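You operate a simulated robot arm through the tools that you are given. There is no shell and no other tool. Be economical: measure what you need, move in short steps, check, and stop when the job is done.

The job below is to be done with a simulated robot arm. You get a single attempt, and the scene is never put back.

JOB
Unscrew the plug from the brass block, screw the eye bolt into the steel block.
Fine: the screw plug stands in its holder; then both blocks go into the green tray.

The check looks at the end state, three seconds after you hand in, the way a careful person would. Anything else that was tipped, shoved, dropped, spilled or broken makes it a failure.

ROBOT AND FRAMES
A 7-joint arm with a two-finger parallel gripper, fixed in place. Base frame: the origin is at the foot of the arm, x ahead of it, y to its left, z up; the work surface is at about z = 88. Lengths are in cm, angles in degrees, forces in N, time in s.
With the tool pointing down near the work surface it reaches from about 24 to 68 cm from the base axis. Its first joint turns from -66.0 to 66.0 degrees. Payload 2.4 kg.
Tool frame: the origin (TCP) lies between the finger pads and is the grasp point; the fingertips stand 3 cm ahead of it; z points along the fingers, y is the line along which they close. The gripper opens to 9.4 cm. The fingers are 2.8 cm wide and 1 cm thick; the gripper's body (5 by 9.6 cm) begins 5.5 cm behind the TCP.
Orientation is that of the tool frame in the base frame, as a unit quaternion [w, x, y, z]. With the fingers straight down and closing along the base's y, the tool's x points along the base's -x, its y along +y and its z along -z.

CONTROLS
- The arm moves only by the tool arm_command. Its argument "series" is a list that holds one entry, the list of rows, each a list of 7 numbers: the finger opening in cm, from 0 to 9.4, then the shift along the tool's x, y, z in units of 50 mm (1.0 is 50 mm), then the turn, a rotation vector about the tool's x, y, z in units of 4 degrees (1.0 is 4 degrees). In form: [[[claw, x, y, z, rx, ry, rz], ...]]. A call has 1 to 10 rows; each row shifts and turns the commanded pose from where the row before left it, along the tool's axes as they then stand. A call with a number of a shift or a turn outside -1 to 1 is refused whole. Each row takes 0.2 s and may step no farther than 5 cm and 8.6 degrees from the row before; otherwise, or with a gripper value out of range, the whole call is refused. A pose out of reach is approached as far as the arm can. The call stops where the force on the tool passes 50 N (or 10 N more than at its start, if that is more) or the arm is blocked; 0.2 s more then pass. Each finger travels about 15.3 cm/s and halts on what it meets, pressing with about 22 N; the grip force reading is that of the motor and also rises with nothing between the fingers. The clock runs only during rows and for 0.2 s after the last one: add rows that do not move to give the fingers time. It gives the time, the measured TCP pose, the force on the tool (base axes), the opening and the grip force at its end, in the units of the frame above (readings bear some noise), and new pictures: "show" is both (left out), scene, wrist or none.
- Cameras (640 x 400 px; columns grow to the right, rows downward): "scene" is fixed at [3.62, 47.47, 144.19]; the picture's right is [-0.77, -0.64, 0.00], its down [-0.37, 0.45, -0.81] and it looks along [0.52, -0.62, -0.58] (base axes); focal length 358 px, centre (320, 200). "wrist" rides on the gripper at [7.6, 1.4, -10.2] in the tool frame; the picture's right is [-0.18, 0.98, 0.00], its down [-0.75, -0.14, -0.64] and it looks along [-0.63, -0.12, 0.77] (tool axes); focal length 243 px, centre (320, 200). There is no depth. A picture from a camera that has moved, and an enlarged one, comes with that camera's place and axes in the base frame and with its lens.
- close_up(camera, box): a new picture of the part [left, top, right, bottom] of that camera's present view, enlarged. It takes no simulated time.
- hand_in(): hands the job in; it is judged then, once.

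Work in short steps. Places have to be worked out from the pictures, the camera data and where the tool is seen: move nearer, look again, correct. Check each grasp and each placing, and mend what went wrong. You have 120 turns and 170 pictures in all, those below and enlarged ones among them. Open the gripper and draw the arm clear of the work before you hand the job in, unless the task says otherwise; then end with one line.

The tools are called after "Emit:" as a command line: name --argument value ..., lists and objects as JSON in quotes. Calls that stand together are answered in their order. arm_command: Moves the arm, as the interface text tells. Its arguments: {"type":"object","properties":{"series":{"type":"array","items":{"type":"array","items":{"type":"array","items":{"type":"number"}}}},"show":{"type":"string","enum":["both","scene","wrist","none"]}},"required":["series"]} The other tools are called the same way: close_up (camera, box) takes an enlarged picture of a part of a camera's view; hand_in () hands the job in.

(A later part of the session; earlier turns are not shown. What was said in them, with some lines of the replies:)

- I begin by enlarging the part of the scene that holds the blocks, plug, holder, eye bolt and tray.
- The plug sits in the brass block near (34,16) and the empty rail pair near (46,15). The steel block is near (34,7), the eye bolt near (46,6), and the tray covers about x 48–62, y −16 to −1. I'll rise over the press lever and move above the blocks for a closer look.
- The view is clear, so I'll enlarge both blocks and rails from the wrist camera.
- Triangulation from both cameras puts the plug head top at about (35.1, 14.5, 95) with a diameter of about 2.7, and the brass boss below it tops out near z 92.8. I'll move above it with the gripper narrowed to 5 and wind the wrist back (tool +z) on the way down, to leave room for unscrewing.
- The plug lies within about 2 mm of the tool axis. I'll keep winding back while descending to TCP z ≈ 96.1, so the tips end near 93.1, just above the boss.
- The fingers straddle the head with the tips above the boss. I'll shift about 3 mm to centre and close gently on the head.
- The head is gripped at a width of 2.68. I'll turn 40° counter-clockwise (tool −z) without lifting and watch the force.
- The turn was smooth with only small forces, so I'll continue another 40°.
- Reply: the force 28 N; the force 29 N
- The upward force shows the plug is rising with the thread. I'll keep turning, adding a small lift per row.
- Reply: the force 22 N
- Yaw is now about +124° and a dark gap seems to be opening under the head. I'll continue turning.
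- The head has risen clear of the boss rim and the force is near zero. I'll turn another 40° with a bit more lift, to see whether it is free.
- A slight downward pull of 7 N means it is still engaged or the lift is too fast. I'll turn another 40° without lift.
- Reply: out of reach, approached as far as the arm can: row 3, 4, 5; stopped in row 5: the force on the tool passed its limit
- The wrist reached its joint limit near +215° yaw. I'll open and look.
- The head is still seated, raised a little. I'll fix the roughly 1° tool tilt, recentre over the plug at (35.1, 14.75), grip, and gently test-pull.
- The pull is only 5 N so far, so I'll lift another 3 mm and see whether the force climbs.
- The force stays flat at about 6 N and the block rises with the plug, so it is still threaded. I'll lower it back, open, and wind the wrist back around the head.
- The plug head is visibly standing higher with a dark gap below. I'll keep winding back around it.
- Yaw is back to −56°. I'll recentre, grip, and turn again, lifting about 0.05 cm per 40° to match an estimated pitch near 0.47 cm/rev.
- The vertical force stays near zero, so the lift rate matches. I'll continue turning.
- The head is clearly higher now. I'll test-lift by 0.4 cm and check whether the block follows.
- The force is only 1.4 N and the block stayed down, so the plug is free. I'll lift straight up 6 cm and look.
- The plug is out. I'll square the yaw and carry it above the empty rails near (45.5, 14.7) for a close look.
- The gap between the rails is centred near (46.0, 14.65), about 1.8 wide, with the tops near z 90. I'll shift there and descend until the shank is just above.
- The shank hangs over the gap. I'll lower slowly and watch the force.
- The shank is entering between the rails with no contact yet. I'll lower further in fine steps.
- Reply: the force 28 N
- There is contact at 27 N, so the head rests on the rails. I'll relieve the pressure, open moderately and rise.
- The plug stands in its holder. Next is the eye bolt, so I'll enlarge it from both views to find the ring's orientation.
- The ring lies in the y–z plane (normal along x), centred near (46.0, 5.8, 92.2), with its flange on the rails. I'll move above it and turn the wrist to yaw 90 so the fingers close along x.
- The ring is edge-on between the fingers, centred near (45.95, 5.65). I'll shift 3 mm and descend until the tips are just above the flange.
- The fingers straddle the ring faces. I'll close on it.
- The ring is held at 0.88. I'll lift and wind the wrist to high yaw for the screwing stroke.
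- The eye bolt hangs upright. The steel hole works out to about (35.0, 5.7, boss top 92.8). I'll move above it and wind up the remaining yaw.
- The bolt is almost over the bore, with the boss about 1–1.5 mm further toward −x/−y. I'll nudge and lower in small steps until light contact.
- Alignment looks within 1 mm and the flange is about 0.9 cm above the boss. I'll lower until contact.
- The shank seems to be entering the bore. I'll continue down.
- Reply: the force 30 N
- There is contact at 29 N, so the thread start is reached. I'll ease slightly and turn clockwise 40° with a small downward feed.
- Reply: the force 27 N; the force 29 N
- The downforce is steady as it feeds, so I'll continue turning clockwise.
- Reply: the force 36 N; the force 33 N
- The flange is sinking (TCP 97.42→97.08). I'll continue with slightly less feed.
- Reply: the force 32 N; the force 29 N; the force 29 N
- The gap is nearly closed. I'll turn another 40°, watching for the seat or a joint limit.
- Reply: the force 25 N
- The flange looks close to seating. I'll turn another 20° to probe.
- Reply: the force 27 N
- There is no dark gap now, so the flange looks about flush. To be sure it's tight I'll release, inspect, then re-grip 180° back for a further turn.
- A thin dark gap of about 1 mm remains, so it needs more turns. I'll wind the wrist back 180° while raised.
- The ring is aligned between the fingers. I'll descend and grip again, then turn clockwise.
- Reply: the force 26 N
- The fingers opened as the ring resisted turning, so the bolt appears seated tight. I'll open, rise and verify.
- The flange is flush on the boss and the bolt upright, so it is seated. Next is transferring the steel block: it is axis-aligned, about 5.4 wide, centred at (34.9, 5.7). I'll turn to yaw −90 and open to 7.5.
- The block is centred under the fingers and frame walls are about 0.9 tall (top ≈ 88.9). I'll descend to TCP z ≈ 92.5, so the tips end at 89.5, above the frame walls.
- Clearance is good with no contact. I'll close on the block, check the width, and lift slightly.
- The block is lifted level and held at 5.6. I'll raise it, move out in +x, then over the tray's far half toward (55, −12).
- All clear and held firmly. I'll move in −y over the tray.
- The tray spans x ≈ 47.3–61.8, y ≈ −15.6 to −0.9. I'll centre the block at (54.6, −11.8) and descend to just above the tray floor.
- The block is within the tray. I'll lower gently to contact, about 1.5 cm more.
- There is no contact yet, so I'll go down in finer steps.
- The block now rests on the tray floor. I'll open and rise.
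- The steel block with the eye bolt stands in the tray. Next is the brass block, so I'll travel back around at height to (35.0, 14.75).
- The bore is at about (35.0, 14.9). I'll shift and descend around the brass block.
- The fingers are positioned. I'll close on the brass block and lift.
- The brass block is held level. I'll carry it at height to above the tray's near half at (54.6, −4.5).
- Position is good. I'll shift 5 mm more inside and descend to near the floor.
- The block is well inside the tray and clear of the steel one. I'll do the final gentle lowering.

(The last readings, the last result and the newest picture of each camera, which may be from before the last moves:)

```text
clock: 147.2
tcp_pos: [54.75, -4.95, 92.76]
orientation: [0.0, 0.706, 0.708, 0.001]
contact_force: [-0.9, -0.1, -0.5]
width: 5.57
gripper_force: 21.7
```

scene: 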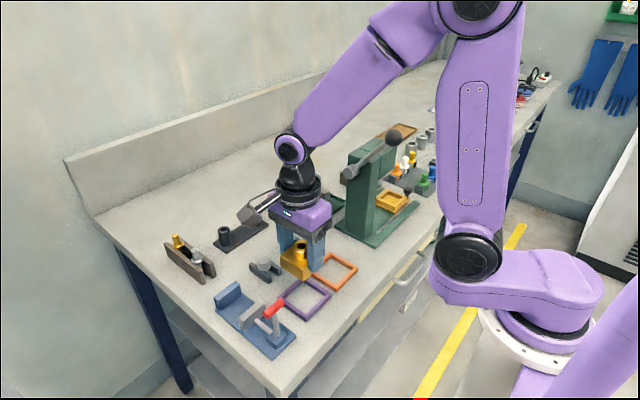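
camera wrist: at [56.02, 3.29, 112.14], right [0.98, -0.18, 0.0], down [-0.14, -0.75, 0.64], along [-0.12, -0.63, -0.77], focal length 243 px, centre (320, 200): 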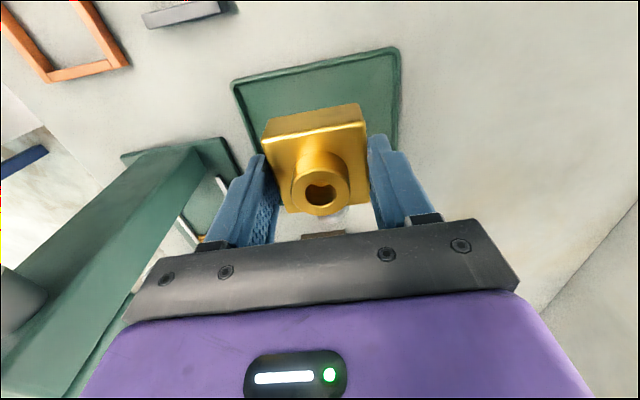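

The force is rising, so the block is just touching. One more small step, then I'll release and rise.

Emit:
arm_command --series '[[[4.5, 0, 0, 0.015, 0, 0, 0], [4.5, 0, 0, 0, 0, 0, 0], [6.5, 0, 0, 0, 0, 0, 0], [7.5, 0, 0, 0, 0, 0, 0], [7.5, 0, 0, -0.2, 0, 0, 0], [7.5, 0, 0, -0.8, 0, 0, 0], [7.5, 0, 0, -0.9, 0, 0, 0], [7.5, 0, 0, -0.9, 0, 0, 0], [7.5, 0.9, 0, 0, 0, 0, 0], [7.5, 0.9, 0, 0, 0, 0, 0]]]'

Emit:
close_up --camera "scene" --box '[240, 140, 380, 250]'

Emit:
close_up --camera "scene" --box '[150, 190, 370, 360]'

```text
clock: 149.4
tcp_pos: [54.74, 4.07, 106.74]
orientation: [0.001, 0.706, 0.708, 0.001]
contact_force: [0.7, 0.8, -1.1]
width: 7.53
gripper_force: 0.0
camera wrist: at [56.02, 11.84, 116.93], right [0.98, -0.18, 0.0], down [-0.14, -0.75, 0.64], along [-0.12, -0.63, -0.77], focal length 243 px, centre (320, 200)
```

scene: 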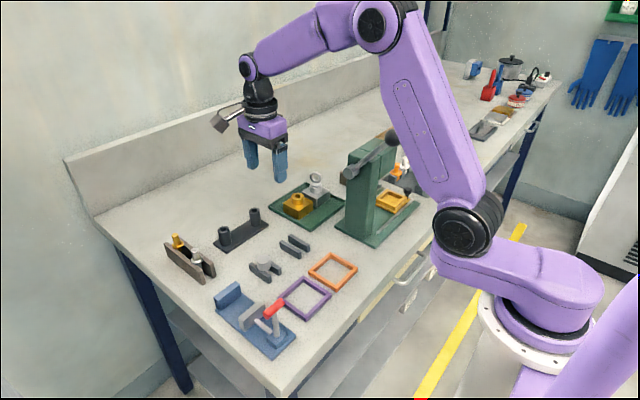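
wrist: 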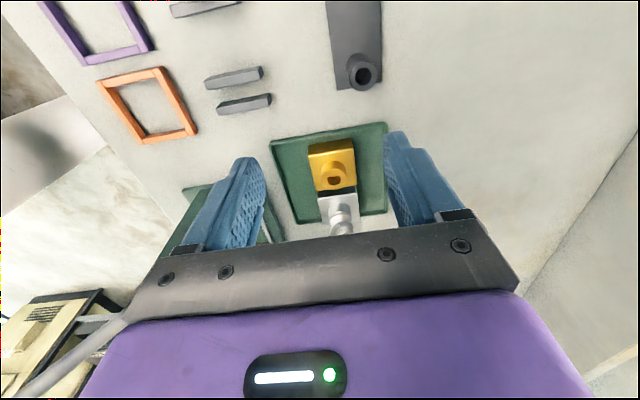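

```text
3.64 times, centred on (310, 195) of scene
camera zoom: at [3.63, 47.46, 144.19], right [-0.77, -0.64, 0.0], down [-0.37, 0.45, -0.81], along [0.52, -0.62, -0.58], focal length 1300 px, centre (356, 218)
```

zoom: 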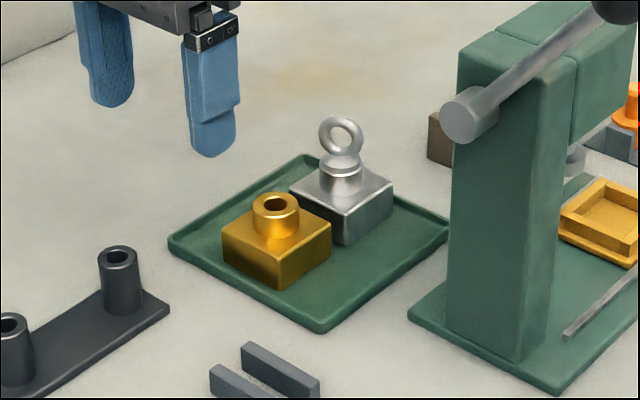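

```text
2.35 times, centred on (260, 275) of scene
camera zoom: at [3.63, 47.46, 144.19], right [-0.77, -0.64, 0.0], down [-0.37, 0.45, -0.81], along [0.52, -0.62, -0.58], focal length 841 px, centre (461, 24)
```

zoom: 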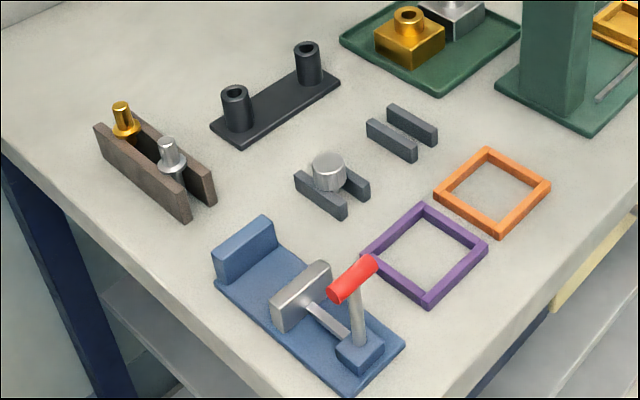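

Both blocks are in the tray, the plug is in its holder and nothing else has moved. I'll take one last look at the bolt seat before handing in.

Emit:
close_up --camera "scene" --box '[300, 165, 336, 210]'

```text
8.89 times, centred on (318, 188) of scene
camera zoom: at [3.63, 47.46, 144.19], right [-0.77, -0.64, 0.0], down [-0.37, 0.45, -0.81], along [0.52, -0.62, -0.58], focal length 3178 px, centre (338, 311)
```

zoom: 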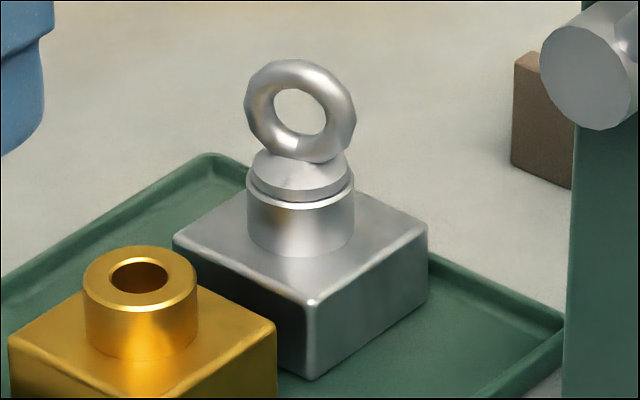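

The eye bolt sits flush and upright, and the gripper is open and clear. I'll hand in.

Emit:
hand_in

```text
The job is handed in.
```

The job is handed in: the plug stands in its holder, the eye bolt is screwed flush into the steel block, and both blocks are in the green tray.
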